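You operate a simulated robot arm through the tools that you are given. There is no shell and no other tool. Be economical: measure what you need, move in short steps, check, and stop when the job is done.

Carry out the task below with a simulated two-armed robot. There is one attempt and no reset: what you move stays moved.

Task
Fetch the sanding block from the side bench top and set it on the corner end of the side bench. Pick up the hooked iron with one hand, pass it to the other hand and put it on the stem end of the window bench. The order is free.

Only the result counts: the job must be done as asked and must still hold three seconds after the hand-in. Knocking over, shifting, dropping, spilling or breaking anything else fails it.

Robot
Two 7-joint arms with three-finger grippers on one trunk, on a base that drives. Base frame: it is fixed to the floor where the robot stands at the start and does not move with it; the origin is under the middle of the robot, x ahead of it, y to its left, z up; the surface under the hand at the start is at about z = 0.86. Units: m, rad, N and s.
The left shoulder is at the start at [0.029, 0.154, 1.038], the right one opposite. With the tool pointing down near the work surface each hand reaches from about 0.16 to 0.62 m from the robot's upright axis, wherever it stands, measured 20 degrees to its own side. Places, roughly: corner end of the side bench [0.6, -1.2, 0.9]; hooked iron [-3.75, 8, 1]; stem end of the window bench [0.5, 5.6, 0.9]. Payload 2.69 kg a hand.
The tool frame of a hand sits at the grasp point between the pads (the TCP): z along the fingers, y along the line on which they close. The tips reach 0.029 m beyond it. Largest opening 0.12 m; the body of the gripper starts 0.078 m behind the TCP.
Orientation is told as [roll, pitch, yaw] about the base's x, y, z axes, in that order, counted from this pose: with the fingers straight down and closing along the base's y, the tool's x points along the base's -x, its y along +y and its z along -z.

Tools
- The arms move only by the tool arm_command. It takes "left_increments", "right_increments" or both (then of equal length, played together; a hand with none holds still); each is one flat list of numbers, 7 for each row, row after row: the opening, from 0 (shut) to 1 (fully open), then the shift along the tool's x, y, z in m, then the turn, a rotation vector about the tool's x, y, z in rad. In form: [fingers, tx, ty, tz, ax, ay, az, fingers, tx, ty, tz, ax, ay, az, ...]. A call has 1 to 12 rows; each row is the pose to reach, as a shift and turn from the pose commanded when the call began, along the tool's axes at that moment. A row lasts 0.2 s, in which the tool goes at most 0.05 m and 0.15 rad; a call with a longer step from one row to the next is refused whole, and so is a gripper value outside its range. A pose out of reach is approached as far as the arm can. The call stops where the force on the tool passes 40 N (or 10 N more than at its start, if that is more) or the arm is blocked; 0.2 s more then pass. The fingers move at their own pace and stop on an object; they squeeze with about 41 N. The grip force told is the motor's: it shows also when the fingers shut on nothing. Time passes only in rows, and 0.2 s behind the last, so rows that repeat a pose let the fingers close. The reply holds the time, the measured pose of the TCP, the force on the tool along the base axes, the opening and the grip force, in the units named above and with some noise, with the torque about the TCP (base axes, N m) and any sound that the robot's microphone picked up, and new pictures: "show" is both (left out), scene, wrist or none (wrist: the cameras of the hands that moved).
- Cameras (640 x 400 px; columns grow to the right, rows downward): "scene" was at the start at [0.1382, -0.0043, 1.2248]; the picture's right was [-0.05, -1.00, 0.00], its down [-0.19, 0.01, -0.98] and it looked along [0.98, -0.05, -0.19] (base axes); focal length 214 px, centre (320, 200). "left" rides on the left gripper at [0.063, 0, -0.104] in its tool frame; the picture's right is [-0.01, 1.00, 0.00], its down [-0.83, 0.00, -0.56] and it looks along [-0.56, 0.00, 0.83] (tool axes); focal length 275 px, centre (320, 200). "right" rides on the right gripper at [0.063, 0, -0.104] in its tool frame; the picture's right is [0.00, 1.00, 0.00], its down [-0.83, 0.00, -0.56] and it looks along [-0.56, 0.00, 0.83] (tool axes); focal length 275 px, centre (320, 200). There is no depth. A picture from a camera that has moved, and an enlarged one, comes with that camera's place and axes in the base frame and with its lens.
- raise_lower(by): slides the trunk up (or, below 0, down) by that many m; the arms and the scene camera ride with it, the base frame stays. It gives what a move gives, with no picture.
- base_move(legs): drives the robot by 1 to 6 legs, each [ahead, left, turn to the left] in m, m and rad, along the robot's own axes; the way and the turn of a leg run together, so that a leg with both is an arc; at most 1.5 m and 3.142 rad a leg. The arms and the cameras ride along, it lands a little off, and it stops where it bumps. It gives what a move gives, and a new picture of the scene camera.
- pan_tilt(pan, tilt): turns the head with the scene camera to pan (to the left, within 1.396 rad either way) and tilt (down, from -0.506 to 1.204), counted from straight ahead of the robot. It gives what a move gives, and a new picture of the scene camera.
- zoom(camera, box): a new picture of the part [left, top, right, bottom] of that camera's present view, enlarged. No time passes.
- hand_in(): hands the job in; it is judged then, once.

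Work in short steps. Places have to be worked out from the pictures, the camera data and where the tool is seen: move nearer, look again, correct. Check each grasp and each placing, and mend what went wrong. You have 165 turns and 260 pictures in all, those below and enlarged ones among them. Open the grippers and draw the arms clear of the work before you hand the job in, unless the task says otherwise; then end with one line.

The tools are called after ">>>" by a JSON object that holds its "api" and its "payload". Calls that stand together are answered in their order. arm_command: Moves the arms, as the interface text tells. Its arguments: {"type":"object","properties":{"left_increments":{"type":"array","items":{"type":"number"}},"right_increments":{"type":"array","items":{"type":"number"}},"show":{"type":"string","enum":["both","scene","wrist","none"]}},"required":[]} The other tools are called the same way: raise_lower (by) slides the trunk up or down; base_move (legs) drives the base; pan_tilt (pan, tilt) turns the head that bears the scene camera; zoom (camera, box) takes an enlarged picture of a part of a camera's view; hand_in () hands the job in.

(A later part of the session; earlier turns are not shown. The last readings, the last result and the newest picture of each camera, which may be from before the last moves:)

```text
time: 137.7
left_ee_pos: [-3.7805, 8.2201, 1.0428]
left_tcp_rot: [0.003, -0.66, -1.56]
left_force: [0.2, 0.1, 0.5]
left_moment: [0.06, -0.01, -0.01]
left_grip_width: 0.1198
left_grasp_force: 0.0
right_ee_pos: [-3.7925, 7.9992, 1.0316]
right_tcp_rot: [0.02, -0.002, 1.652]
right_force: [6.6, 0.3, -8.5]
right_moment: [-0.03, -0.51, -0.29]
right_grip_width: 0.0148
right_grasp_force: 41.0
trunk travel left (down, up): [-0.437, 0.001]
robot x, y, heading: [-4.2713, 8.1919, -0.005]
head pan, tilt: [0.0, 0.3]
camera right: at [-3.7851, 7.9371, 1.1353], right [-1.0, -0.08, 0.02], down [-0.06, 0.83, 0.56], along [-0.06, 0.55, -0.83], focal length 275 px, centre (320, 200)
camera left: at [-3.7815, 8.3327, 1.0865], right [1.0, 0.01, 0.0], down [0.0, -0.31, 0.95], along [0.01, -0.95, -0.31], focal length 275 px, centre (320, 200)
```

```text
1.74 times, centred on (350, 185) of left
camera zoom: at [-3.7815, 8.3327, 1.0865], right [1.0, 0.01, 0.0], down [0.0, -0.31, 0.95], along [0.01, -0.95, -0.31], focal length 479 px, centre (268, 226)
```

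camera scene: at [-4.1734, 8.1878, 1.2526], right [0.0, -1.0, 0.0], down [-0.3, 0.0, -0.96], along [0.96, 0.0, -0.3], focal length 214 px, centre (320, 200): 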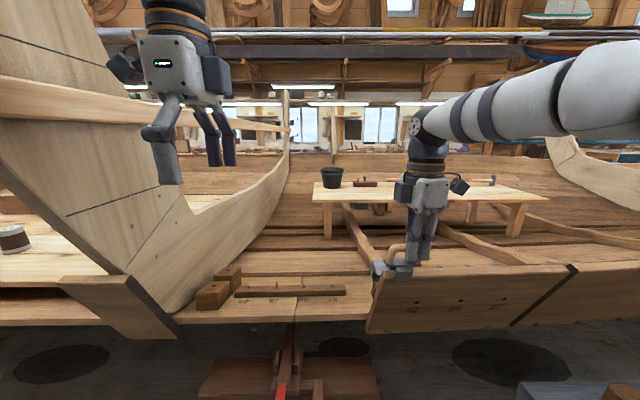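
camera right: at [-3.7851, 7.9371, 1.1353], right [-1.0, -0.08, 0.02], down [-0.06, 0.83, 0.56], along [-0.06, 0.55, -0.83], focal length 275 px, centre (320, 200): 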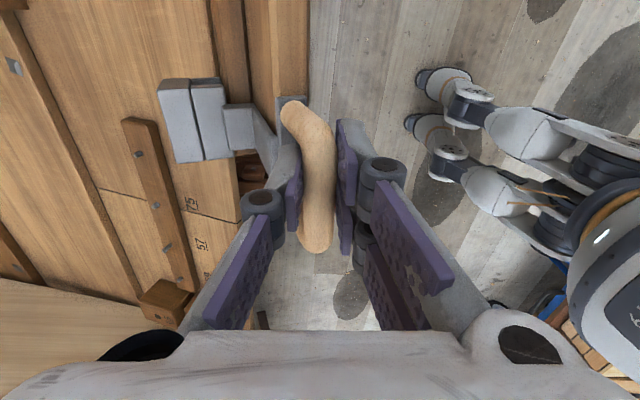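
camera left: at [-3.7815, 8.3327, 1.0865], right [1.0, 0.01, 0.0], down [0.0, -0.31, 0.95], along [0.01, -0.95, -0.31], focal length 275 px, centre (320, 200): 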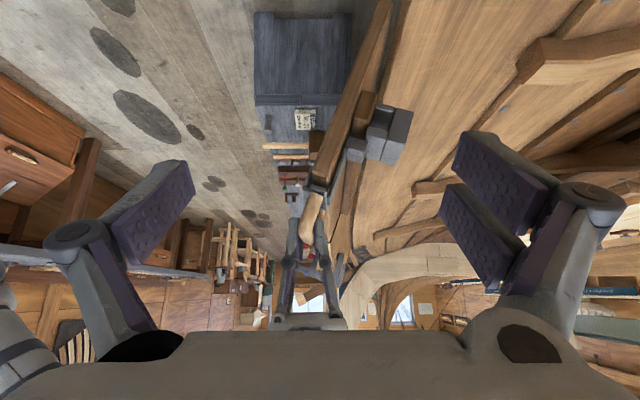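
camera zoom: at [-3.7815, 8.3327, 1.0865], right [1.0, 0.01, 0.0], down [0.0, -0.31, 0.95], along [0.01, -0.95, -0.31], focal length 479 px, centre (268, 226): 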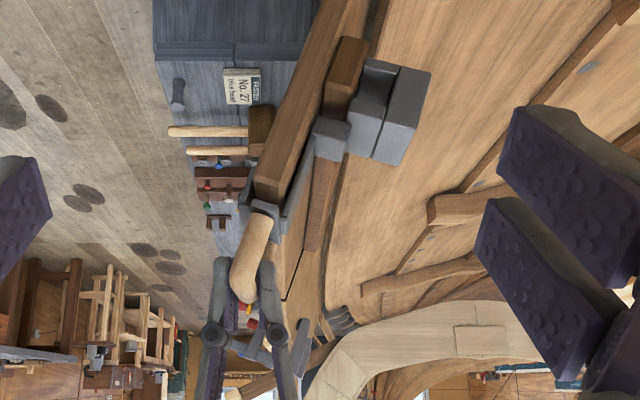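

The board is inclined about 21° (top leaning toward −x), so the iron must be lifted along (−0.36, 0, 0.93), not straight up. I seat it again and regrip lower.

>>> {"api": "arm_command", "payload": {"right_increments": [0, 0, 0, 0.008, 0, 0, 0, 0, 0, 0, 0.016, 0, 0, 0, 0, 0, 0, 0.022, 0, 0, 0, 0.3, 0, 0, 0.022, 0, 0, 0, 0.4, 0, 0, 0.025, 0, 0, 0, 0.4, 0, 0, 0.028, 0, 0, 0], "show": "wrist"}}

>>> {"api": "zoom", "payload": {"camera": "left", "box": [270, 70, 430, 300]}}

```text
time: 139.1
left_ee_pos: [-3.782, 8.2199, 1.0452]
left_tcp_rot: [0.004, -0.66, -1.563]
left_force: [0.3, 0.1, 0.1]
left_moment: [0.02, -0.04, 0.03]
left_grip_width: 0.1201
left_grasp_force: 0.0
right_ee_pos: [-3.793, 7.999, 1.0051]
right_tcp_rot: [0.018, -0.002, 1.65]
right_force: [-0.7, -0.2, -0.3]
right_moment: [0.01, 0.02, 0.01]
right_grip_width: 0.048
right_grasp_force: 0.1
trunk travel left (down, up): [-0.437, 0.001]
robot x, y, heading: [-4.2725, 8.1828, -0.004]
head pan, tilt: [0.0, 0.3]
camera right: at [-3.7856, 7.937, 1.1078], right [-1.0, -0.08, 0.02], down [-0.06, 0.83, 0.56], along [-0.06, 0.55, -0.83], focal length 275 px, centre (320, 200)
```

right: 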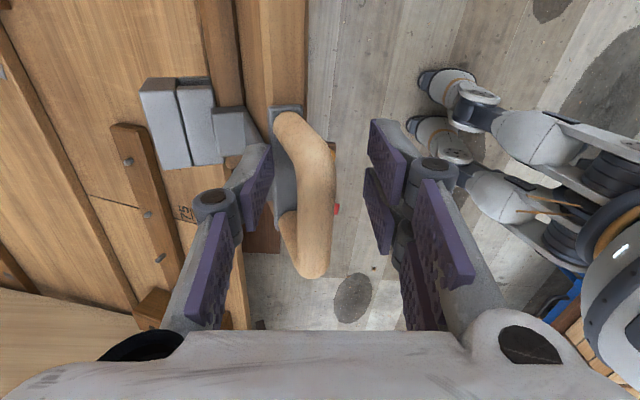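

```text
1.74 times, centred on (350, 185) of left
camera zoom: at [-3.783, 8.333, 1.0878], right [1.0, 0.01, 0.01], down [0.0, -0.32, 0.95], along [0.01, -0.95, -0.32], focal length 479 px, centre (268, 226)
```

zoom: 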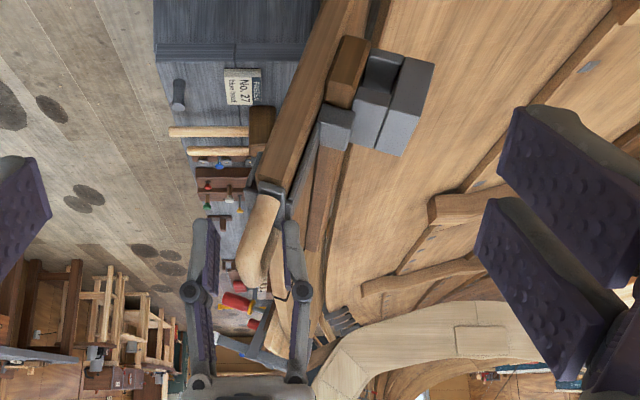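

The handle leans with the board; I tilt the right hand 0.36 rad to match so that −tool-z is the lift direction, then close.

>>> {"api": "arm_command", "payload": {"right_increments": [0.5, 0, 0, 0, 0.12, 0, 0, 0.5, 0, 0, 0, 0.24, 0, 0, 0.5, 0, 0, 0, 0.36, 0, 0, 0.5, 0, 0, 0, 0.36, 0, 0]}}

>>> {"api": "zoom", "payload": {"camera": "left", "box": [270, 70, 430, 300]}}

```text
time: 140.1
left_ee_pos: [-3.7811, 8.2195, 1.0449]
left_tcp_rot: [0.003, -0.66, -1.561]
left_force: [0.1, 0.0, -0.3]
left_moment: [-0.01, 0.04, 0.0]
left_grip_width: 0.1201
left_grasp_force: 0.2
right_ee_pos: [-3.7928, 7.9978, 1.0049]
right_tcp_rot: [-0.344, -0.001, 1.651]
right_force: [0.2, 0.1, 0.5]
right_moment: [-0.01, 0.01, 0.03]
right_grip_width: 0.06
right_grasp_force: 0.0
trunk travel left (down, up): [-0.437, 0.001]
robot x, y, heading: [-4.2697, 8.1902, -0.0]
head pan, tilt: [0.0, 0.3]
camera scene: at [-4.1727, 8.1886, 1.2525], right [0.0, -1.0, 0.0], down [-0.3, 0.0, -0.96], along [0.96, 0.0, -0.3], focal length 214 px, centre (320, 200)
camera right: at [-3.8232, 7.9338, 1.1029], right [-0.94, -0.08, -0.34], down [-0.26, 0.81, 0.52], along [0.23, 0.58, -0.78], focal length 275 px, centre (320, 200)
```

scene: 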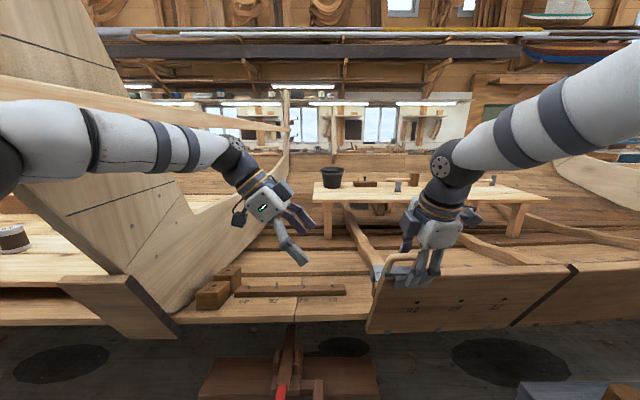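
right: 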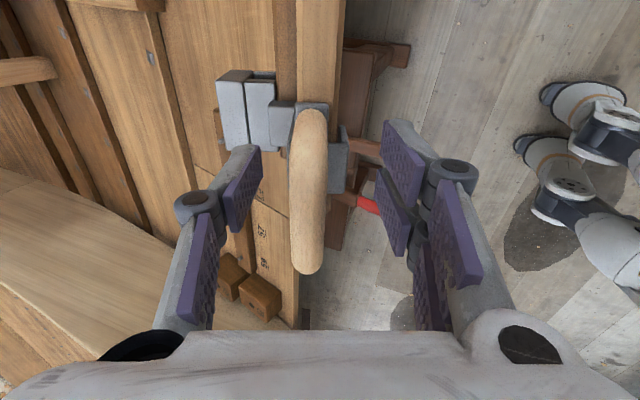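

```text
1.74 times, centred on (350, 185) of left
camera zoom: at [-3.7828, 8.3331, 1.0878], right [1.0, 0.01, 0.01], down [0.0, -0.32, 0.95], along [0.01, -0.95, -0.32], focal length 479 px, centre (268, 226)
```

zoom: 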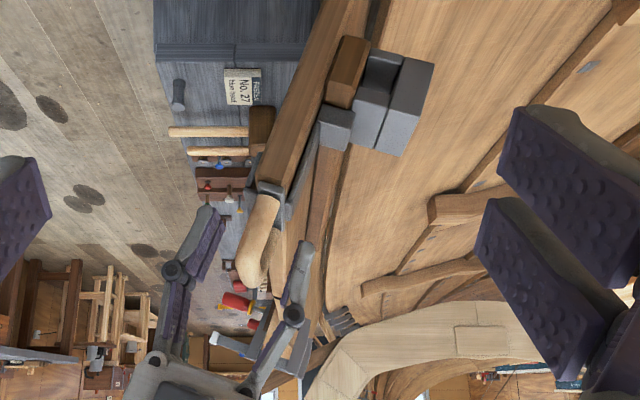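

Well aligned. Closing and lifting 3 cm along −tool z.

>>> {"api": "arm_command", "payload": {"right_increments": [0.2, 0, -0.003, 0.002, 0, 0, 0, 0, 0, -0.003, 0.002, 0, 0, 0, 0, 0, -0.003, 0.002, 0, 0, 0, 0, 0, -0.003, 0.002, 0, 0, 0, 0, 0, -0.003, -0.006, 0, 0, 0, 0, 0, -0.003, -0.014, 0, 0, 0, 0, 0, -0.003, -0.022, 0, 0, 0, 0, 0, -0.003, -0.03, 0, 0, 0], "show": "wrist"}}

>>> {"api": "zoom", "payload": {"camera": "left", "box": [270, 70, 430, 300]}}

```text
time: 141.9
left_ee_pos: [-3.7805, 8.2195, 1.0437]
left_tcp_rot: [0.002, -0.66, -1.561]
left_force: [-0.5, -0.3, -0.2]
left_moment: [0.01, -0.02, 0.01]
left_grip_width: 0.1202
left_grasp_force: 0.0
right_ee_pos: [-3.802, 7.9995, 1.0347]
right_tcp_rot: [-0.342, -0.001, 1.653]
right_force: [3.4, -0.2, -5.9]
right_moment: [-0.09, 0.34, -0.13]
right_grip_width: 0.0142
right_grasp_force: 40.6
trunk travel left (down, up): [-0.437, 0.001]
robot x, y, heading: [-4.2706, 8.1915, 0.001]
head pan, tilt: [0.0, 0.3]
camera right: at [-3.8306, 7.9345, 1.1321], right [-0.94, -0.08, -0.33], down [-0.26, 0.81, 0.52], along [0.23, 0.58, -0.78], focal length 275 px, centre (320, 200)
```

right: 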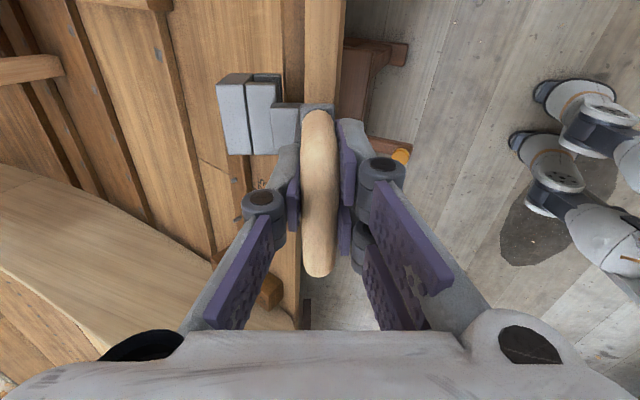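

```text
1.74 times, centred on (350, 185) of left
camera zoom: at [-3.7823, 8.3329, 1.0876], right [1.0, 0.01, 0.01], down [0.0, -0.32, 0.95], along [0.01, -0.95, -0.32], focal length 479 px, centre (268, 226)
```

zoom: 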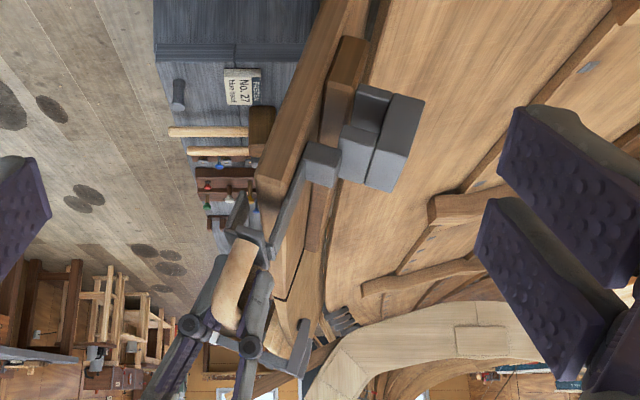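

It lifts freely now (≈6 N). I continue along the same direction by 11 cm.

>>> {"api": "arm_command", "payload": {"right_increments": [0, 0, 0, -0.02, 0, 0, 0, 0, 0, 0, -0.04, 0, 0, 0, 0, 0, 0, -0.06, 0, 0, 0, 0, 0, 0, -0.08, 0, 0, 0, 0, 0, 0, -0.1, 0, 0, 0, 0, 0, 0, -0.12, 0, 0, 0]}}

>>> {"api": "zoom", "payload": {"camera": "left", "box": [200, 70, 430, 330]}}

```text
time: 143.3
left_ee_pos: [-3.7825, 8.2192, 1.0441]
left_tcp_rot: [0.004, -0.66, -1.561]
left_force: [0.1, 0.0, -0.1]
left_moment: [0.02, 0.0, 0.0]
left_grip_width: 0.1199
left_grasp_force: 0.1
right_ee_pos: [-3.8413, 7.9923, 1.1486]
right_tcp_rot: [-0.343, -0.001, 1.651]
right_force: [0.1, 0.3, -7.0]
right_moment: [-0.14, 0.64, -0.03]
right_grip_width: 0.0143
right_grasp_force: 40.7
trunk travel left (down, up): [-0.437, 0.001]
robot x, y, heading: [-4.2699, 8.1876, -0.002]
head pan, tilt: [0.0, 0.3]
camera scene: at [-4.1729, 8.1882, 1.2526], right [0.0, -1.0, 0.0], down [-0.3, 0.0, -0.96], along [0.96, 0.0, -0.3], focal length 214 px, centre (320, 200)
camera right: at [-3.8704, 7.9282, 1.2453], right [-0.94, -0.08, -0.34], down [-0.26, 0.81, 0.52], along [0.23, 0.58, -0.78], focal length 275 px, centre (320, 200)
```

scene: 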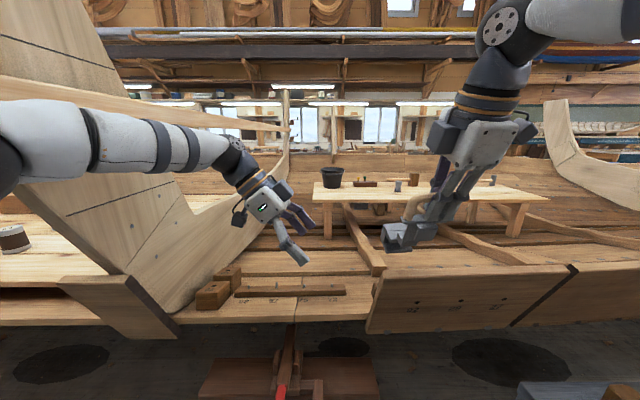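
right: 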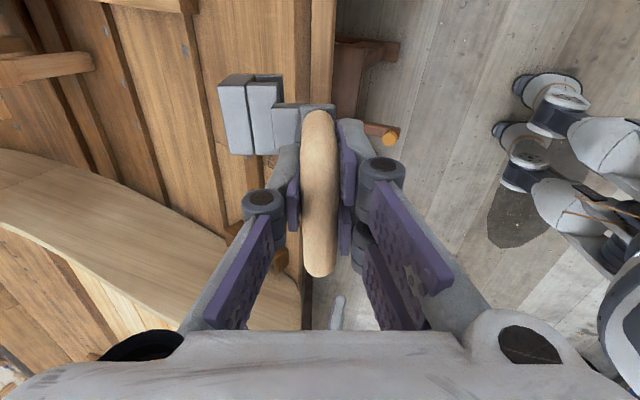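

```text
1.54 times, centred on (315, 200) of left
camera zoom: at [-3.783, 8.3327, 1.0881], right [1.0, 0.01, 0.01], down [0.0, -0.32, 0.95], along [0.01, -0.95, -0.32], focal length 424 px, centre (328, 200)
```

zoom: 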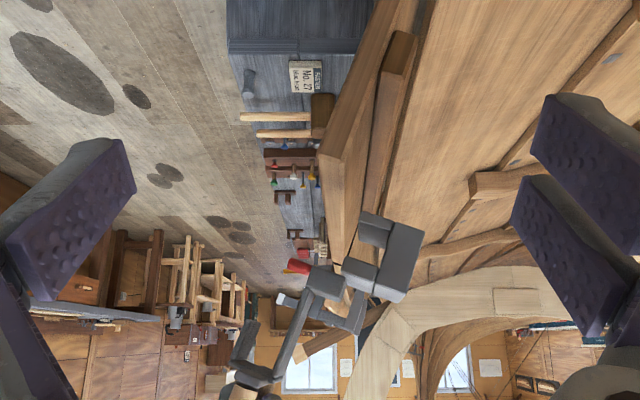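

Free of the rail. I raise another 4 cm, and back the base away 0.35 m for the handover.

>>> {"api": "arm_command", "payload": {"right_increments": [0, 0, 0, -0.02, 0, 0, 0, 0, 0, 0, -0.04, 0, 0, 0], "show": "none"}}

>>> {"api": "base_move", "payload": {"legs": [[-0.3, 0, 0]]}}

>>> {"api": "pan_tilt", "payload": {"pan": 0, "tilt": 0.45}}

```text
time: 143.9
left_ee_pos: [-3.7818, 8.22, 1.0458]
left_tcp_rot: [0.003, -0.661, -1.563]
left_force: [-0.1, 0.1, 0.3]
left_moment: [-0.02, 0.0, 0.01]
left_grip_width: 0.1202
left_grasp_force: 0.0
right_ee_pos: [-3.8561, 7.9924, 1.1852]
right_tcp_rot: [-0.344, 0.0, 1.65]
right_force: [0.3, 0.2, -7.9]
right_moment: [-0.16, 0.62, 0.01]
right_grip_width: 0.0142
right_grasp_force: 40.3
trunk travel left (down, up): [-0.437, 0.001]
robot x, y, heading: [-4.2714, 8.1876, -0.003]
head pan, tilt: [0.0, 0.3]
```

```text
time: 146.0
left_ee_pos: [-4.0817, 8.2182, 1.0441]
left_tcp_rot: [0.002, -0.66, -1.566]
left_force: [0.7, 0.2, 0.4]
left_moment: [0.0, 0.03, 0.05]
left_grip_width: 0.1199
left_grasp_force: 0.1
right_ee_pos: [-4.1581, 7.9913, 1.1854]
right_tcp_rot: [-0.341, 0.001, 1.643]
right_force: [-1.1, 0.8, -8.1]
right_moment: [-0.14, 0.61, -0.01]
right_grip_width: 0.0142
right_grasp_force: 40.5
trunk travel left (down, up): [-0.437, 0.001]
robot x, y, heading: [-4.569, 8.1908, -0.005]
head pan, tilt: [0.0, 0.3]
camera scene: at [-4.4738, 8.1891, 1.2525], right [-0.01, -1.0, 0.0], down [-0.3, 0.0, -0.96], along [0.96, -0.01, -0.3], focal length 214 px, centre (320, 200)
```

scene: 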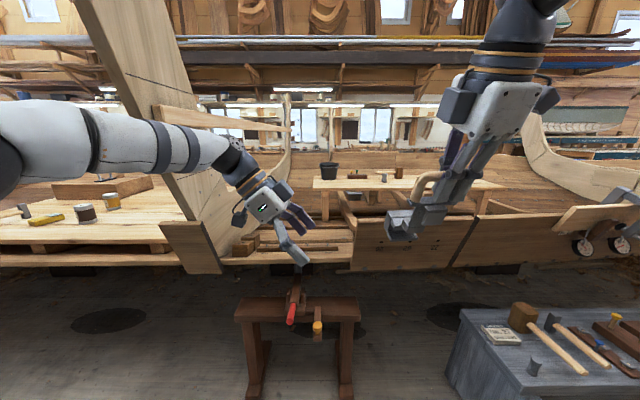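

```text
time: 146.7
left_ee_pos: [-4.0817, 8.2183, 1.0461]
left_tcp_rot: [0.002, -0.659, -1.568]
left_force: [1.1, -0.4, -0.1]
left_moment: [0.02, -0.03, 0.01]
left_grip_width: 0.1199
left_grasp_force: 0.1
right_ee_pos: [-4.1573, 7.9919, 1.1857]
right_tcp_rot: [-0.342, 0.0, 1.646]
right_force: [-0.5, 0.3, -7.7]
right_moment: [-0.13, 0.59, 0.03]
right_grip_width: 0.0144
right_grasp_force: 40.0
trunk travel left (down, up): [-0.437, 0.001]
robot x, y, heading: [-4.5703, 8.1914, -0.003]
head pan, tilt: [0.0, 0.45]
camera scene: at [-4.4749, 8.1891, 1.2387], right [-0.01, -1.0, 0.0], down [-0.44, 0.0, -0.9], along [0.9, -0.01, -0.44], focal length 214 px, centre (320, 200)
```

scene: 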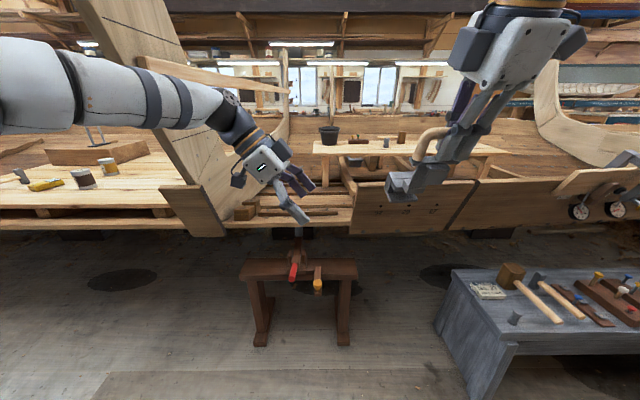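

The iron is held safely. For the handover I set the left hand horizontal pointing −y (so it will later point down with the iron laid flat on its side), and bring the right hand upright and toward the middle.

>>> {"api": "arm_command", "payload": {"left_increments": [1, -0.006, -0.011, -0.02, 0, -0.13, 0, 1, -0.012, -0.021, -0.04, 0, -0.26, 0, 1, -0.018, -0.032, -0.06, 0, -0.39, 0, 1, -0.024, -0.043, -0.08, 0, -0.52, 0, 1, -0.03, -0.054, -0.1, 0, -0.65, 0, 1, -0.036, -0.065, -0.12, 0, -0.78, 0, 1, -0.041, -0.075, -0.138, 0, -0.91, 0, 1, -0.041, -0.075, -0.138, 0, -0.91, 0], "right_increments": [0, 0, 0, 0, 0, 0, 0, 0, 0, 0, 0, 0, 0, 0, 0, 0, 0, 0, 0, 0, 0, 0, 0, 0, 0, 0, 0, 0, 0, -0.03, 0, 0, -0.085, 0, 0, 0, -0.06, 0, 0, -0.17, 0, 0, 0, -0.09, 0, 0, -0.26, 0, 0, 0, -0.12, 0, 0, -0.34, 0, 0]}}

```text
time: 148.5
left_ee_pos: [-4.157, 8.2701, 1.1779]
left_tcp_rot: [2.056, -1.568, 2.661]
left_force: [0.6, -0.3, -1.3]
left_moment: [0.04, -0.01, -0.04]
left_grip_width: 0.1201
left_grasp_force: 0.1
right_ee_pos: [-4.1635, 8.1124, 1.1855]
right_tcp_rot: [0.0, 0.0, 1.646]
right_force: [-0.9, 1.1, -7.0]
right_moment: [-0.12, 0.38, -0.01]
right_grip_width: 0.0141
right_grasp_force: 40.2
trunk travel left (down, up): [-0.437, 0.001]
robot x, y, heading: [-4.5714, 8.1911, -0.014]
head pan, tilt: [0.0, 0.45]
camera scene: at [-4.4743, 8.1899, 1.2385], right [-0.01, -1.0, 0.0], down [-0.44, 0.0, -0.9], along [0.9, -0.01, -0.44], focal length 214 px, centre (320, 200)
camera right: at [-4.1574, 8.0502, 1.2889], right [-1.0, -0.08, 0.0], down [-0.07, 0.83, 0.56], along [-0.04, 0.55, -0.83], focal length 275 px, centre (320, 200)
camera left: at [-4.1586, 8.375, 1.1146], right [1.0, 0.0, 0.01], down [-0.01, 0.56, 0.83], along [0.0, -0.83, 0.56], focal length 275 px, centre (320, 200)
```

scene: 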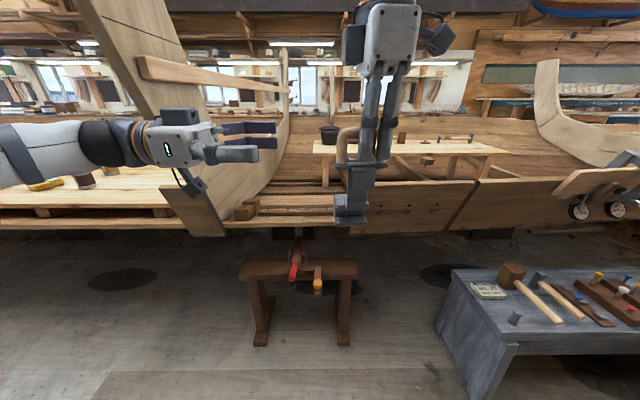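
right: 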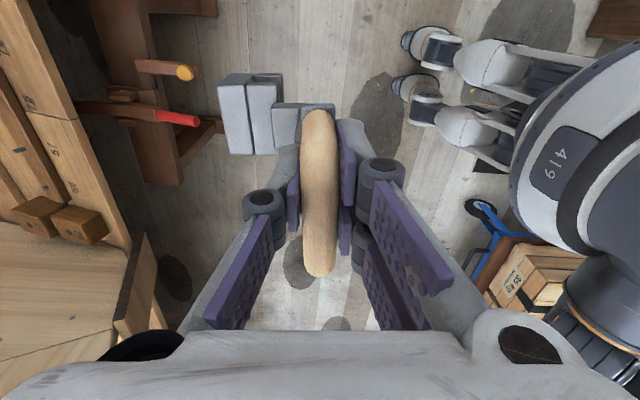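
left: 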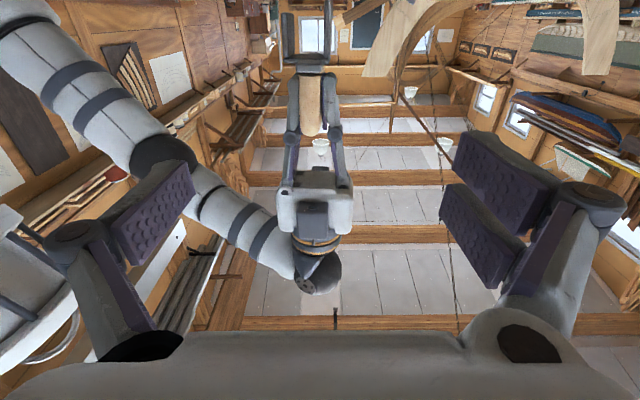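

>>> {"api": "zoom", "payload": {"camera": "scene", "box": [230, 80, 430, 240]}}

>>> {"api": "zoom", "payload": {"camera": "left", "box": [250, 0, 390, 200]}}

```text
2.50 times, centred on (330, 160) of scene
camera zoom: at [-4.4743, 8.1899, 1.2385], right [-0.01, -1.0, 0.0], down [-0.44, 0.0, -0.9], along [0.9, -0.01, -0.44], focal length 536 px, centre (295, 300)
```

zoom: 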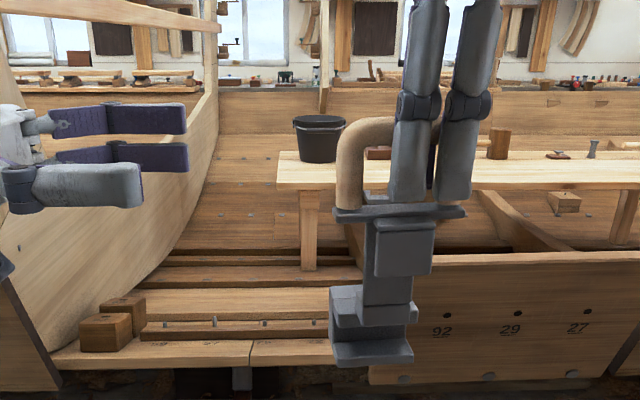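

```text
2.00 times, centred on (320, 100) of left
camera zoom: at [-4.1586, 8.375, 1.1146], right [1.0, 0.0, 0.01], down [-0.01, 0.56, 0.83], along [0.0, -0.83, 0.56], focal length 551 px, centre (320, 400)
```

zoom: 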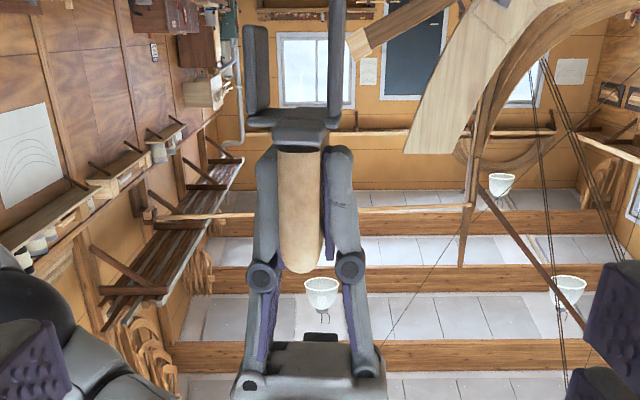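

I see the whole iron: handle leg at y≈8.156, z 1.15–1.19, x≈−4.166. The left hand moves in to straddle this leg.

>>> {"api": "arm_command", "payload": {"left_increments": [0.6, 0.004, -0.004, 0.03, 0, 0, 0, 0.6, 0.008, -0.008, 0.06, 0, 0, 0, 0.6, 0.008, -0.008, 0.085, 0, 0, 0, 0.6, 0.008, -0.008, 0.1, 0, 0, 0]}}

>>> {"api": "zoom", "payload": {"camera": "scene", "box": [230, 80, 430, 240]}}

>>> {"api": "zoom", "payload": {"camera": "left", "box": [220, 0, 420, 250]}}

```text
time: 149.5
left_ee_pos: [-4.1669, 8.167, 1.17]
left_tcp_rot: [1.134, -1.569, -2.697]
left_force: [0.0, 0.1, -0.1]
left_moment: [-0.01, 0.03, 0.03]
left_grip_width: 0.0719
left_grasp_force: 0.0
right_ee_pos: [-4.1632, 8.112, 1.1857]
right_tcp_rot: [-0.003, 0.0, 1.644]
right_force: [-0.3, -0.6, -7.8]
right_moment: [-0.13, 0.32, 0.02]
right_grip_width: 0.0141
right_grasp_force: 39.9
trunk travel left (down, up): [-0.437, 0.001]
robot x, y, heading: [-4.5767, 8.1868, -0.007]
head pan, tilt: [0.0, 0.45]
camera scene: at [-4.4749, 8.1891, 1.2386], right [-0.01, -1.0, 0.0], down [-0.44, 0.0, -0.9], along [0.9, -0.01, -0.44], focal length 214 px, centre (320, 200)
camera left: at [-4.168, 8.2714, 1.1059], right [1.0, 0.01, 0.01], down [-0.01, 0.56, 0.83], along [0.0, -0.83, 0.56], focal length 275 px, centre (320, 200)
```

scene: 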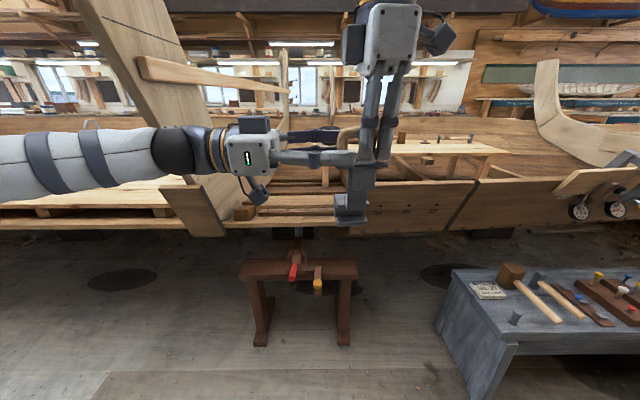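
left: 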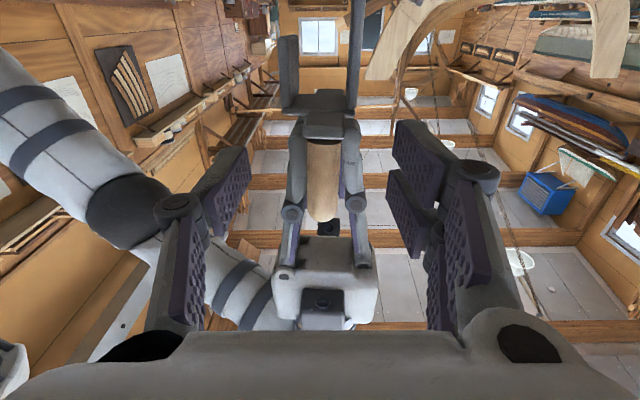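

```text
2.50 times, centred on (330, 160) of scene
camera zoom: at [-4.4749, 8.1891, 1.2386], right [-0.01, -1.0, 0.0], down [-0.44, 0.0, -0.9], along [0.9, -0.01, -0.44], focal length 536 px, centre (295, 300)
```

zoom: 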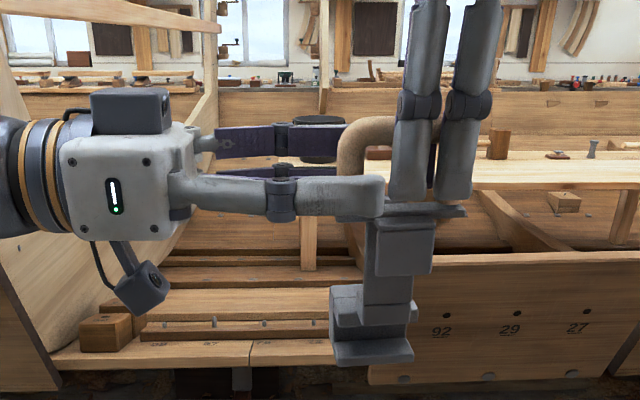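

```text
1.60 times, centred on (320, 125) of left
camera zoom: at [-4.168, 8.2714, 1.1059], right [1.0, 0.01, 0.01], down [-0.01, 0.56, 0.83], along [0.0, -0.83, 0.56], focal length 440 px, centre (320, 320)
```

zoom: 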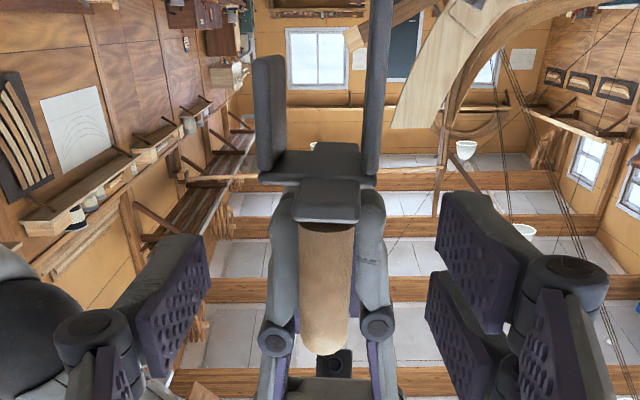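

Positioned. I close the left hand on the leg.

>>> {"api": "arm_command", "payload": {"left_increments": [0.4, -0.003, 0, 0, 0, 0, 0, 0.1, -0.003, 0, 0, 0, 0, 0, 0, -0.003, 0, 0, 0, 0, 0, 0, -0.003, 0, 0, 0, 0, 0, 0, -0.003, 0, 0, 0, 0, 0]}}

>>> {"api": "zoom", "payload": {"camera": "scene", "box": [230, 80, 430, 240]}}

```text
time: 150.7
left_ee_pos: [-4.1657, 8.1682, 1.1729]
left_tcp_rot: [1.242, -1.568, -2.805]
left_force: [11.2, -3.1, 2.1]
left_moment: [0.09, 0.33, 0.64]
left_grip_width: 0.0156
left_grasp_force: 40.6
right_ee_pos: [-4.1626, 8.1106, 1.1859]
right_tcp_rot: [-0.002, 0.001, 1.646]
right_force: [-11.0, 3.4, -9.2]
right_moment: [-0.27, 0.2, -0.08]
right_grip_width: 0.0143
right_grasp_force: 40.8
trunk travel left (down, up): [-0.437, 0.001]
robot x, y, heading: [-4.5701, 8.1871, -0.011]
head pan, tilt: [0.0, 0.45]
camera scene: at [-4.4749, 8.1892, 1.2386], right [-0.01, -1.0, 0.0], down [-0.44, 0.0, -0.9], along [0.9, -0.01, -0.44], focal length 214 px, centre (320, 200)
camera left: at [-4.1669, 8.2721, 1.1087], right [1.0, 0.01, 0.01], down [-0.01, 0.56, 0.83], along [0.0, -0.83, 0.56], focal length 275 px, centre (320, 200)
```

scene: 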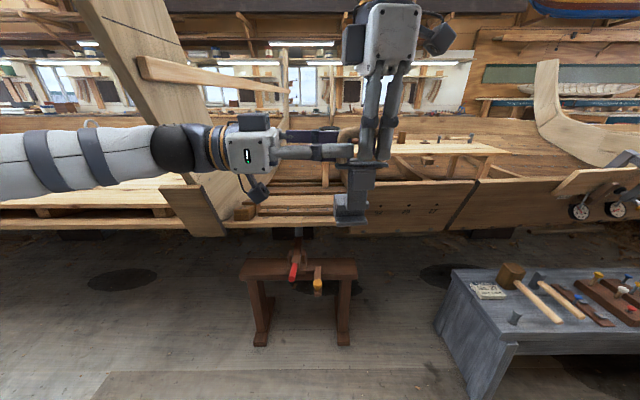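
left: 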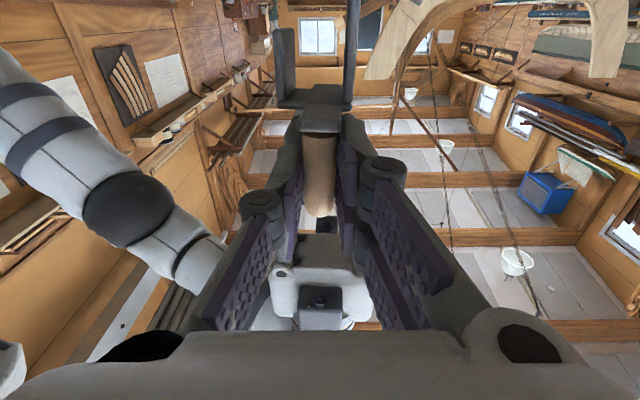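

```text
2.50 times, centred on (330, 160) of scene
camera zoom: at [-4.4749, 8.1892, 1.2386], right [-0.01, -1.0, 0.0], down [-0.44, 0.0, -0.9], along [0.9, -0.01, -0.44], focal length 536 px, centre (295, 300)
```

zoom: 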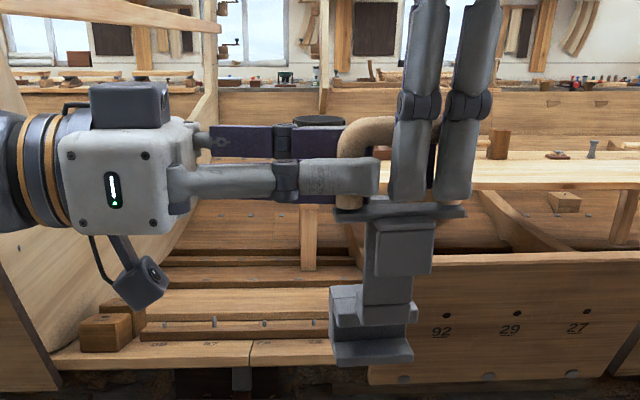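

Both hands hold it. I open the right hand in place and watch whether the left holds.

>>> {"api": "arm_command", "payload": {"right_increments": [0.2, 0, 0, 0, 0, 0, 0, 0.4, 0, 0, 0, 0, 0, 0, 0.5, 0, 0, 0, 0, 0, 0, 0.5, 0, 0, -0.03, 0, 0, 0, 0.5, 0, 0, -0.07, 0, 0, 0], "show": "scene"}}

>>> {"api": "zoom", "payload": {"camera": "scene", "box": [230, 80, 430, 240]}}

```text
time: 151.9
left_ee_pos: [-4.1683, 8.1683, 1.1736]
left_tcp_rot: [1.417, -1.564, -2.984]
left_force: [-0.7, 1.3, 0.0]
left_moment: [0.35, 0.33, 0.05]
left_grip_width: 0.0151
left_grasp_force: 41.2
right_ee_pos: [-4.1788, 8.1105, 1.222]
right_tcp_rot: [-0.011, 0.004, 1.651]
right_force: [-0.8, 0.1, 0.1]
right_moment: [0.0, -0.06, -0.02]
right_grip_width: 0.0603
right_grasp_force: 0.1
right hand out of reach, approached as far as the arm can: row 4, 5
trunk travel left (down, up): [-0.437, 0.001]
robot x, y, heading: [-4.5704, 8.1908, -0.004]
head pan, tilt: [0.0, 0.45]
camera scene: at [-4.4768, 8.1895, 1.239], right [-0.01, -1.0, 0.0], down [-0.43, 0.0, -0.9], along [0.9, -0.01, -0.43], focal length 214 px, centre (320, 200)
```

scene: 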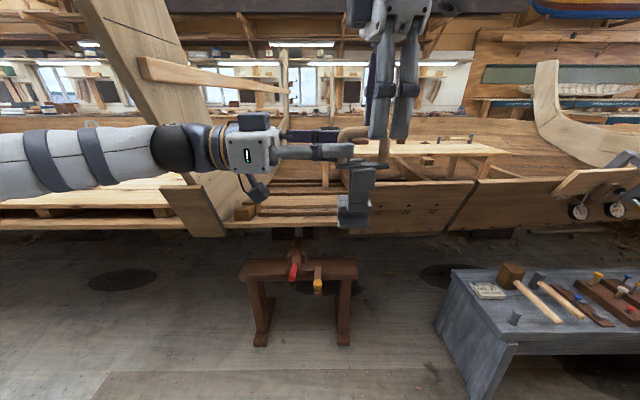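

```text
2.50 times, centred on (330, 160) of scene
camera zoom: at [-4.4768, 8.1895, 1.239], right [-0.01, -1.0, 0.0], down [-0.43, 0.0, -0.9], along [0.9, -0.01, -0.43], focal length 536 px, centre (295, 300)
```

zoom: 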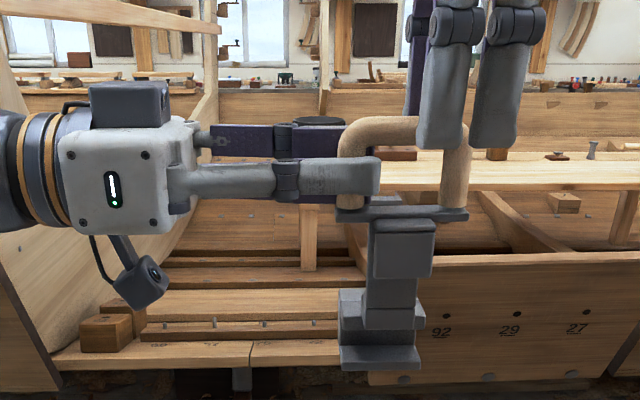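

Handover succeeded. I lower the left hand 5 cm to clear the right fingers, then move the right hand aside.

>>> {"api": "arm_command", "payload": {"left_increments": [0, 0.025, 0, 0, 0, 0, 0, 0, 0.05, 0, 0, 0, 0, 0, 0, 0.05, 0, 0, 0, 0, 0, 0, 0.05, 0, 0, 0, 0, 0, 0, 0.05, 0, 0, 0, 0, 0, 0, 0.05, 0, 0, 0, 0, 0], "right_increments": [0.5, 0, 0, 0, 0, 0, 0, 0.5, 0, 0, 0, 0, 0, 0, 0.5, 0.04, 0, 0, 0, 0, 0, 0.5, 0.08, 0, 0, 0, 0, 0, 0.5, 0.12, 0.02, 0, 0, 0, 0, 0.5, 0.16, 0.04, 0, 0, 0, 0], "show": "scene"}}

```text
time: 153.3
left_ee_pos: [-4.1682, 8.169, 1.1231]
left_tcp_rot: [1.049, -1.569, -2.616]
left_force: [-0.8, -0.9, -0.3]
left_moment: [0.36, 0.34, 0.01]
left_grip_width: 0.015
left_grasp_force: 41.3
right_ee_pos: [-4.2059, 7.942, 1.2224]
right_tcp_rot: [-0.003, 0.0, 1.648]
right_force: [0.4, -0.4, -0.4]
right_moment: [0.03, -0.02, 0.01]
right_grip_width: 0.0599
right_grasp_force: 0.0
trunk travel left (down, up): [-0.437, 0.001]
robot x, y, heading: [-4.5718, 8.1885, -0.012]
head pan, tilt: [0.0, 0.45]
camera scene: at [-4.4753, 8.1884, 1.2387], right [-0.01, -1.0, 0.0], down [-0.44, 0.0, -0.9], along [0.9, -0.01, -0.44], focal length 214 px, centre (320, 200)
```

scene: 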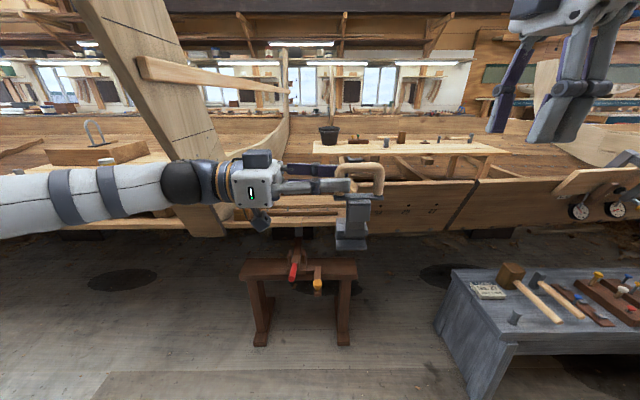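

I now turn the left hand to point down (iron on its side beneath it) and bring it to its carrying place.

>>> {"api": "arm_command", "payload": {"left_increments": [0, -0.01, -0.003, -0.018, 0, 0.143, 0, 0, -0.02, -0.006, -0.036, 0, 0.286, 0, 0, -0.03, -0.009, -0.055, 0, 0.428, 0, 0, -0.04, -0.012, -0.073, 0, 0.571, 0, 0, -0.05, -0.015, -0.091, 0, 0.714, 0, 0, -0.06, -0.018, -0.11, 0, 0.857, 0, 0, -0.07, -0.021, -0.128, 0, 0.999, 0, 0, -0.08, -0.024, -0.146, 0, 1.142, 0, 0, -0.08, -0.027, -0.164, 0, 1.285, 0, 0, -0.08, -0.03, -0.182, 0, 1.428, 0, 0, -0.08, -0.03, -0.2, 0, 1.57, 0]}}

```text
time: 155.7
left_ee_pos: [-4.1963, 8.3704, 1.2023]
left_tcp_rot: [0.002, 0.0, -1.566]
left_force: [-0.4, 0.2, -8.0]
left_moment: [-0.83, 0.21, -0.03]
left_grip_width: 0.0153
left_grasp_force: 41.0
right_ee_pos: [-4.2051, 7.9444, 1.221]
right_tcp_rot: [-0.002, -0.001, 1.642]
right_force: [-0.9, -0.2, -0.3]
right_moment: [-0.02, 0.04, 0.01]
right_grip_width: 0.0598
right_grasp_force: 0.1
trunk travel left (down, up): [-0.437, 0.001]
robot x, y, heading: [-4.57, 8.1908, -0.006]
head pan, tilt: [0.0, 0.45]
camera scene: at [-4.475, 8.1894, 1.2386], right [-0.01, -1.0, 0.0], down [-0.44, 0.0, -0.9], along [0.9, -0.01, -0.44], focal length 214 px, centre (320, 200)
camera left: at [-4.1961, 8.4333, 1.3057], right [1.0, 0.0, 0.0], down [0.0, -0.83, 0.55], along [0.0, -0.55, -0.83], focal length 275 px, centre (320, 200)
```

scene: 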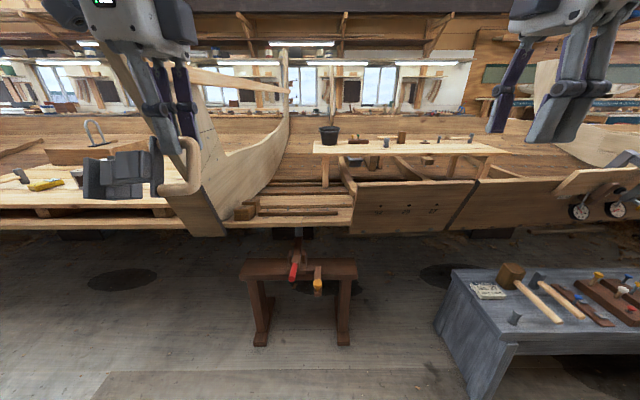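
left: 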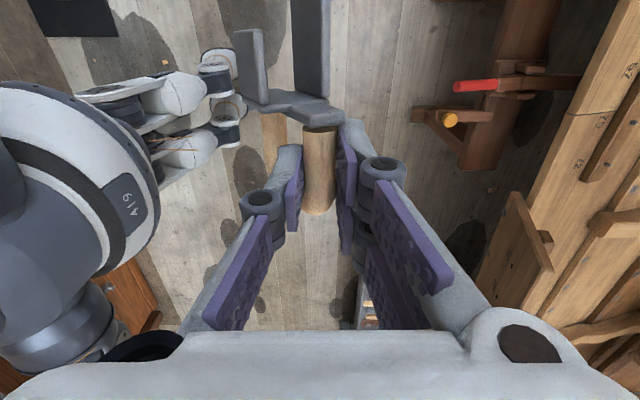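

The left hand holds the iron firmly, flat below it. I turn to face −y and drive back along the left aisle.

>>> {"api": "base_move", "payload": {"legs": [[0, 0, -1.565], [1.4, -0.12, 0], [1.4, 0, 0]]}}

>>> {"api": "pan_tilt", "payload": {"pan": 0, "tilt": 0.25}}

```text
time: 172.9
left_ee_pos: [-4.5555, 5.0609, 1.203]
left_tcp_rot: [0.0, 0.001, -3.134]
left_force: [0.7, -0.3, -7.5]
left_moment: [0.11, 0.8, 0.01]
left_grip_width: 0.0154
left_grasp_force: 41.5
right_ee_pos: [-4.9831, 5.0704, 1.2216]
right_tcp_rot: [-0.001, 0.0, 0.072]
right_force: [0.3, -0.6, -1.3]
right_moment: [0.01, -0.01, -0.01]
right_grip_width: 0.0601
right_grasp_force: 0.0
trunk travel left (down, up): [-0.437, 0.001]
robot x, y, heading: [-4.7336, 5.4411, -1.576]
head pan, tilt: [0.0, 0.45]
camera scene: at [-4.7354, 5.3418, 1.2387], right [-1.0, 0.01, 0.0], down [0.0, 0.44, -0.9], along [-0.01, -0.9, -0.44], focal length 214 px, centre (320, 200)
```

scene: 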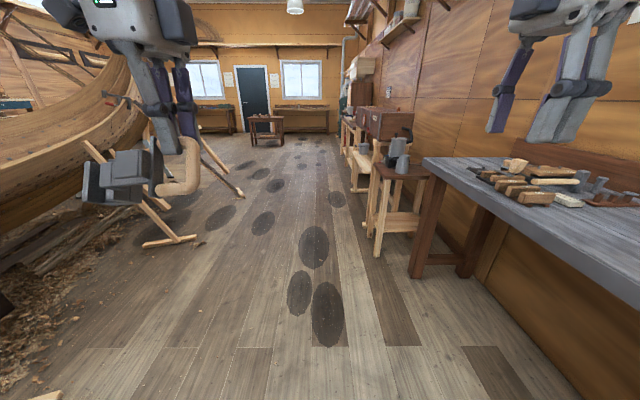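

```text
time: 173.7
left_ee_pos: [-4.5546, 5.0603, 1.2018]
left_tcp_rot: [0.002, 0.002, -3.136]
left_force: [-0.4, 0.3, -7.3]
left_moment: [0.15, 0.78, 0.01]
left_grip_width: 0.0153
left_grasp_force: 41.1
right_ee_pos: [-4.9819, 5.0714, 1.2221]
right_tcp_rot: [-0.002, 0.001, 0.073]
right_force: [0.1, -0.4, -0.1]
right_moment: [-0.03, 0.0, 0.03]
right_grip_width: 0.0602
right_grasp_force: 0.1
trunk travel left (down, up): [-0.437, 0.001]
robot x, y, heading: [-4.7365, 5.4331, -1.576]
head pan, tilt: [0.0, 0.25]
camera scene: at [-4.7354, 5.3403, 1.2572], right [-1.0, 0.01, 0.0], down [0.0, 0.25, -0.97], along [-0.01, -0.97, -0.25], focal length 214 px, centre (320, 200)
```

scene: 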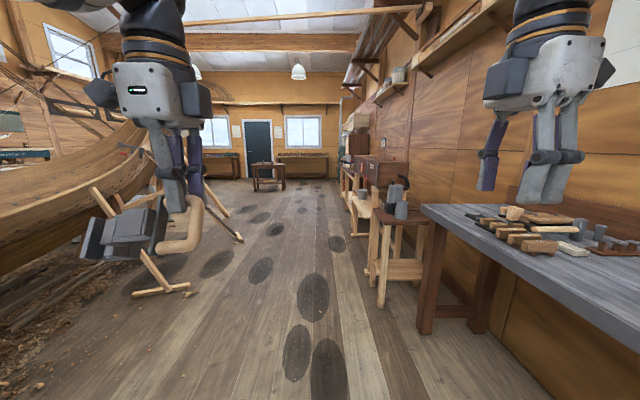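

Clear aisle ahead. I continue to y≈0.3 and then strafe toward the right aisle.

>>> {"api": "base_move", "payload": {"legs": [[1.5, 0, 0], [1.5, 0, 0], [1.5, 0.1, 0], [0.7, 0.4, 0]]}}

>>> {"api": "base_move", "payload": {"legs": [[0, 1.4, 0], [0, 1.4, 0]]}}

```text
refused: leg 3 is longer than a leg can be; nothing moved
```

```text
time: 178.7
left_ee_pos: [-4.051, 5.056, 1.2008]
left_tcp_rot: [0.0, 0.002, -3.14]
left_force: [-2.3, 0.0, -7.3]
left_moment: [0.1, 0.74, -0.03]
left_grip_width: 0.0153
left_grasp_force: 40.8
right_ee_pos: [-4.4785, 5.0697, 1.2217]
right_tcp_rot: [-0.003, 0.0, 0.072]
right_force: [-0.2, -0.3, -0.4]
right_moment: [0.01, -0.05, 0.02]
right_grip_width: 0.0598
right_grasp_force: 0.0
trunk travel left (down, up): [-0.437, 0.001]
robot x, y, heading: [-4.2279, 5.4339, -1.581]
head pan, tilt: [0.0, 0.25]
stopped in leg 1: the robot was blocked; the commanded pose is now the measured one
camera scene: at [-4.2323, 5.3379, 1.2573], right [-1.0, 0.01, 0.0], down [0.0, 0.25, -0.97], along [-0.01, -0.97, -0.25], focal length 214 px, centre (320, 200)
```

scene: 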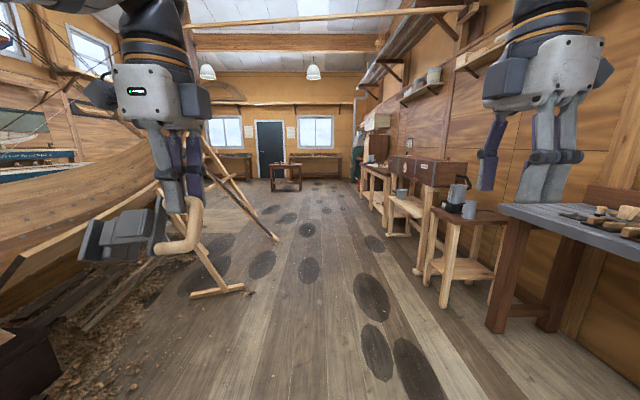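

My dependent call ran after the refusal, and the base bumped on the low bench to the left. I check that nothing on it was disturbed.

>>> {"api": "base_move", "payload": {"legs": [[0, -0.35, 0]]}}

>>> {"api": "pan_tilt", "payload": {"pan": 1.3, "tilt": 0.6}}

```text
time: 181.8
left_ee_pos: [-4.387, 5.0606, 1.2011]
left_tcp_rot: [-0.001, 0.001, -3.132]
left_force: [0.4, -0.8, -7.5]
left_moment: [0.11, 0.81, 0.0]
left_grip_width: 0.0154
left_grasp_force: 41.1
right_ee_pos: [-4.8141, 5.0715, 1.2214]
right_tcp_rot: [-0.002, 0.002, 0.077]
right_force: [0.4, 0.9, -0.6]
right_moment: [-0.03, -0.03, 0.0]
right_grip_width: 0.0603
right_grasp_force: 0.0
trunk travel left (down, up): [-0.437, 0.001]
robot x, y, heading: [-4.5705, 5.4361, -1.582]
head pan, tilt: [0.0, 0.25]
camera scene: at [-4.569, 5.341, 1.2573], right [-1.0, 0.01, 0.0], down [0.0, 0.25, -0.97], along [-0.01, -0.97, -0.25], focal length 214 px, centre (320, 200)
```

scene: 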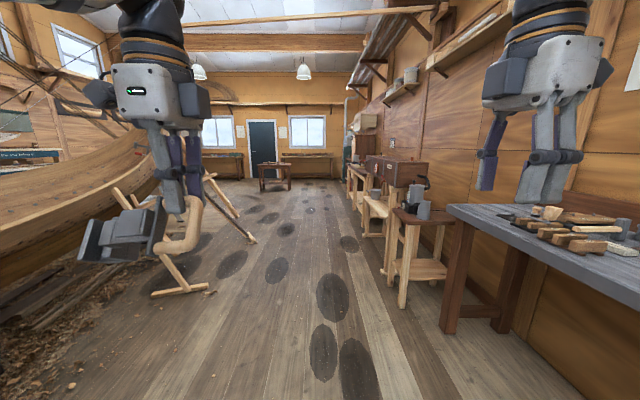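

```text
time: 183.3
left_ee_pos: [-4.3871, 5.0611, 1.2007]
left_tcp_rot: [0.002, 0.002, -3.133]
left_force: [0.6, -0.5, -7.3]
left_moment: [0.13, 0.82, 0.03]
left_grip_width: 0.0153
left_grasp_force: 41.2
right_ee_pos: [-4.8148, 5.072, 1.2213]
right_tcp_rot: [-0.002, 0.001, 0.077]
right_force: [0.6, -0.2, 1.0]
right_moment: [-0.02, 0.01, -0.01]
right_grip_width: 0.0598
right_grasp_force: 0.2
trunk travel left (down, up): [-0.437, 0.001]
robot x, y, heading: [-4.5696, 5.4393, -1.578]
head pan, tilt: [1.3, 0.6]
camera scene: at [-4.4831, 5.41, 1.2251], right [-0.28, -0.96, 0.0], down [-0.54, 0.16, -0.82], along [0.79, -0.23, -0.57], focal length 214 px, centre (320, 200)
```

scene: 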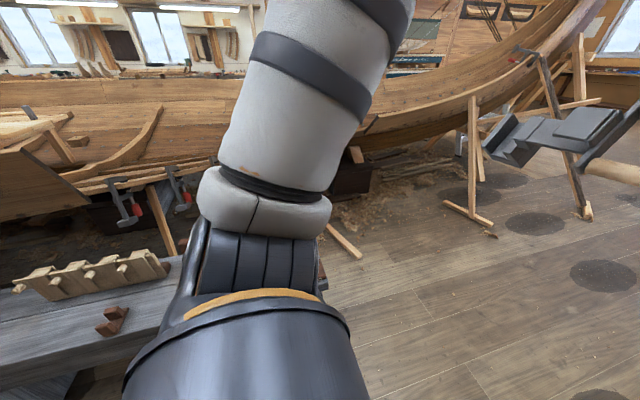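

>>> {"api": "base_move", "payload": {"legs": [[0, 0, 0.9]]}}

>>> {"api": "pan_tilt", "payload": {"pan": 0, "tilt": 0.6}}

```text
time: 186.0
left_ee_pos: [-4.1612, 5.3432, 1.2012]
left_tcp_rot: [0.001, -0.001, -2.24]
left_force: [-0.6, -0.3, -8.0]
left_moment: [-0.52, 0.59, -0.02]
left_grip_width: 0.0151
left_grasp_force: 41.0
right_ee_pos: [-4.4373, 5.0177, 1.2212]
right_tcp_rot: [-0.004, 0.003, 0.969]
right_force: [-0.5, -0.2, 0.3]
right_moment: [-0.01, 0.03, 0.0]
right_grip_width: 0.0602
right_grasp_force: 0.0
trunk travel left (down, up): [-0.437, 0.001]
robot x, y, heading: [-4.5674, 5.4399, -0.686]
head pan, tilt: [1.3, 0.6]
camera scene: at [-4.4929, 5.487, 1.2251], right [0.58, -0.82, 0.0], down [-0.46, -0.33, -0.82], along [0.67, 0.48, -0.57], focal length 214 px, centre (320, 200)
```

scene: 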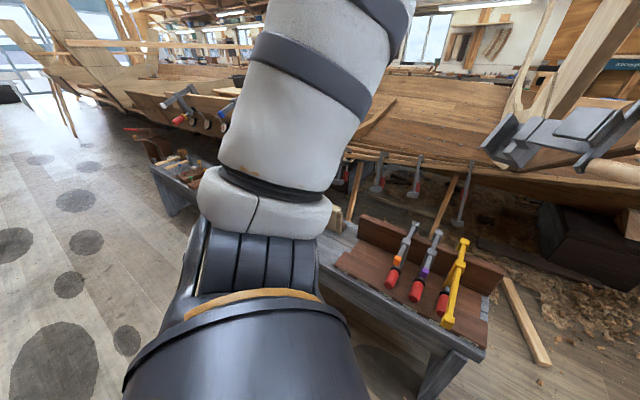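

```text
time: 187.5
left_ee_pos: [-4.1628, 5.3435, 1.2018]
left_tcp_rot: [-0.001, 0.0, -2.241]
left_force: [0.6, -0.4, -7.5]
left_moment: [-0.55, 0.57, 0.02]
left_grip_width: 0.0154
left_grasp_force: 40.8
right_ee_pos: [-4.438, 5.0177, 1.2221]
right_tcp_rot: [-0.002, 0.001, 0.968]
right_force: [0.1, -0.1, 1.5]
right_moment: [0.01, -0.02, -0.02]
right_grip_width: 0.06
right_grasp_force: 0.1
trunk travel left (down, up): [-0.437, 0.001]
robot x, y, heading: [-4.5702, 5.4386, -0.687]
head pan, tilt: [0.0, 0.6]
camera scene: at [-4.4968, 5.3801, 1.2251], right [-0.63, -0.77, 0.0], down [-0.44, 0.36, -0.82], along [0.64, -0.52, -0.57], focal length 214 px, centre (320, 200)
```

scene: 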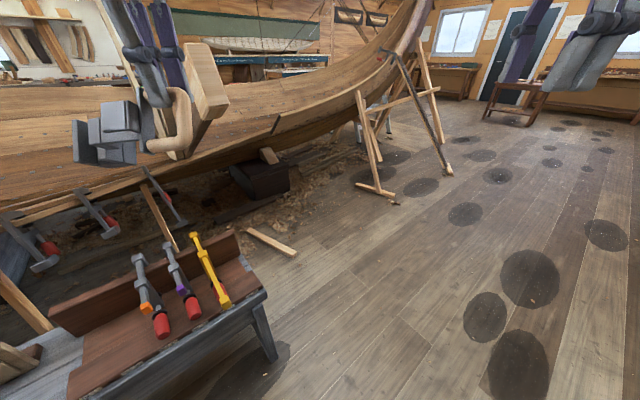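

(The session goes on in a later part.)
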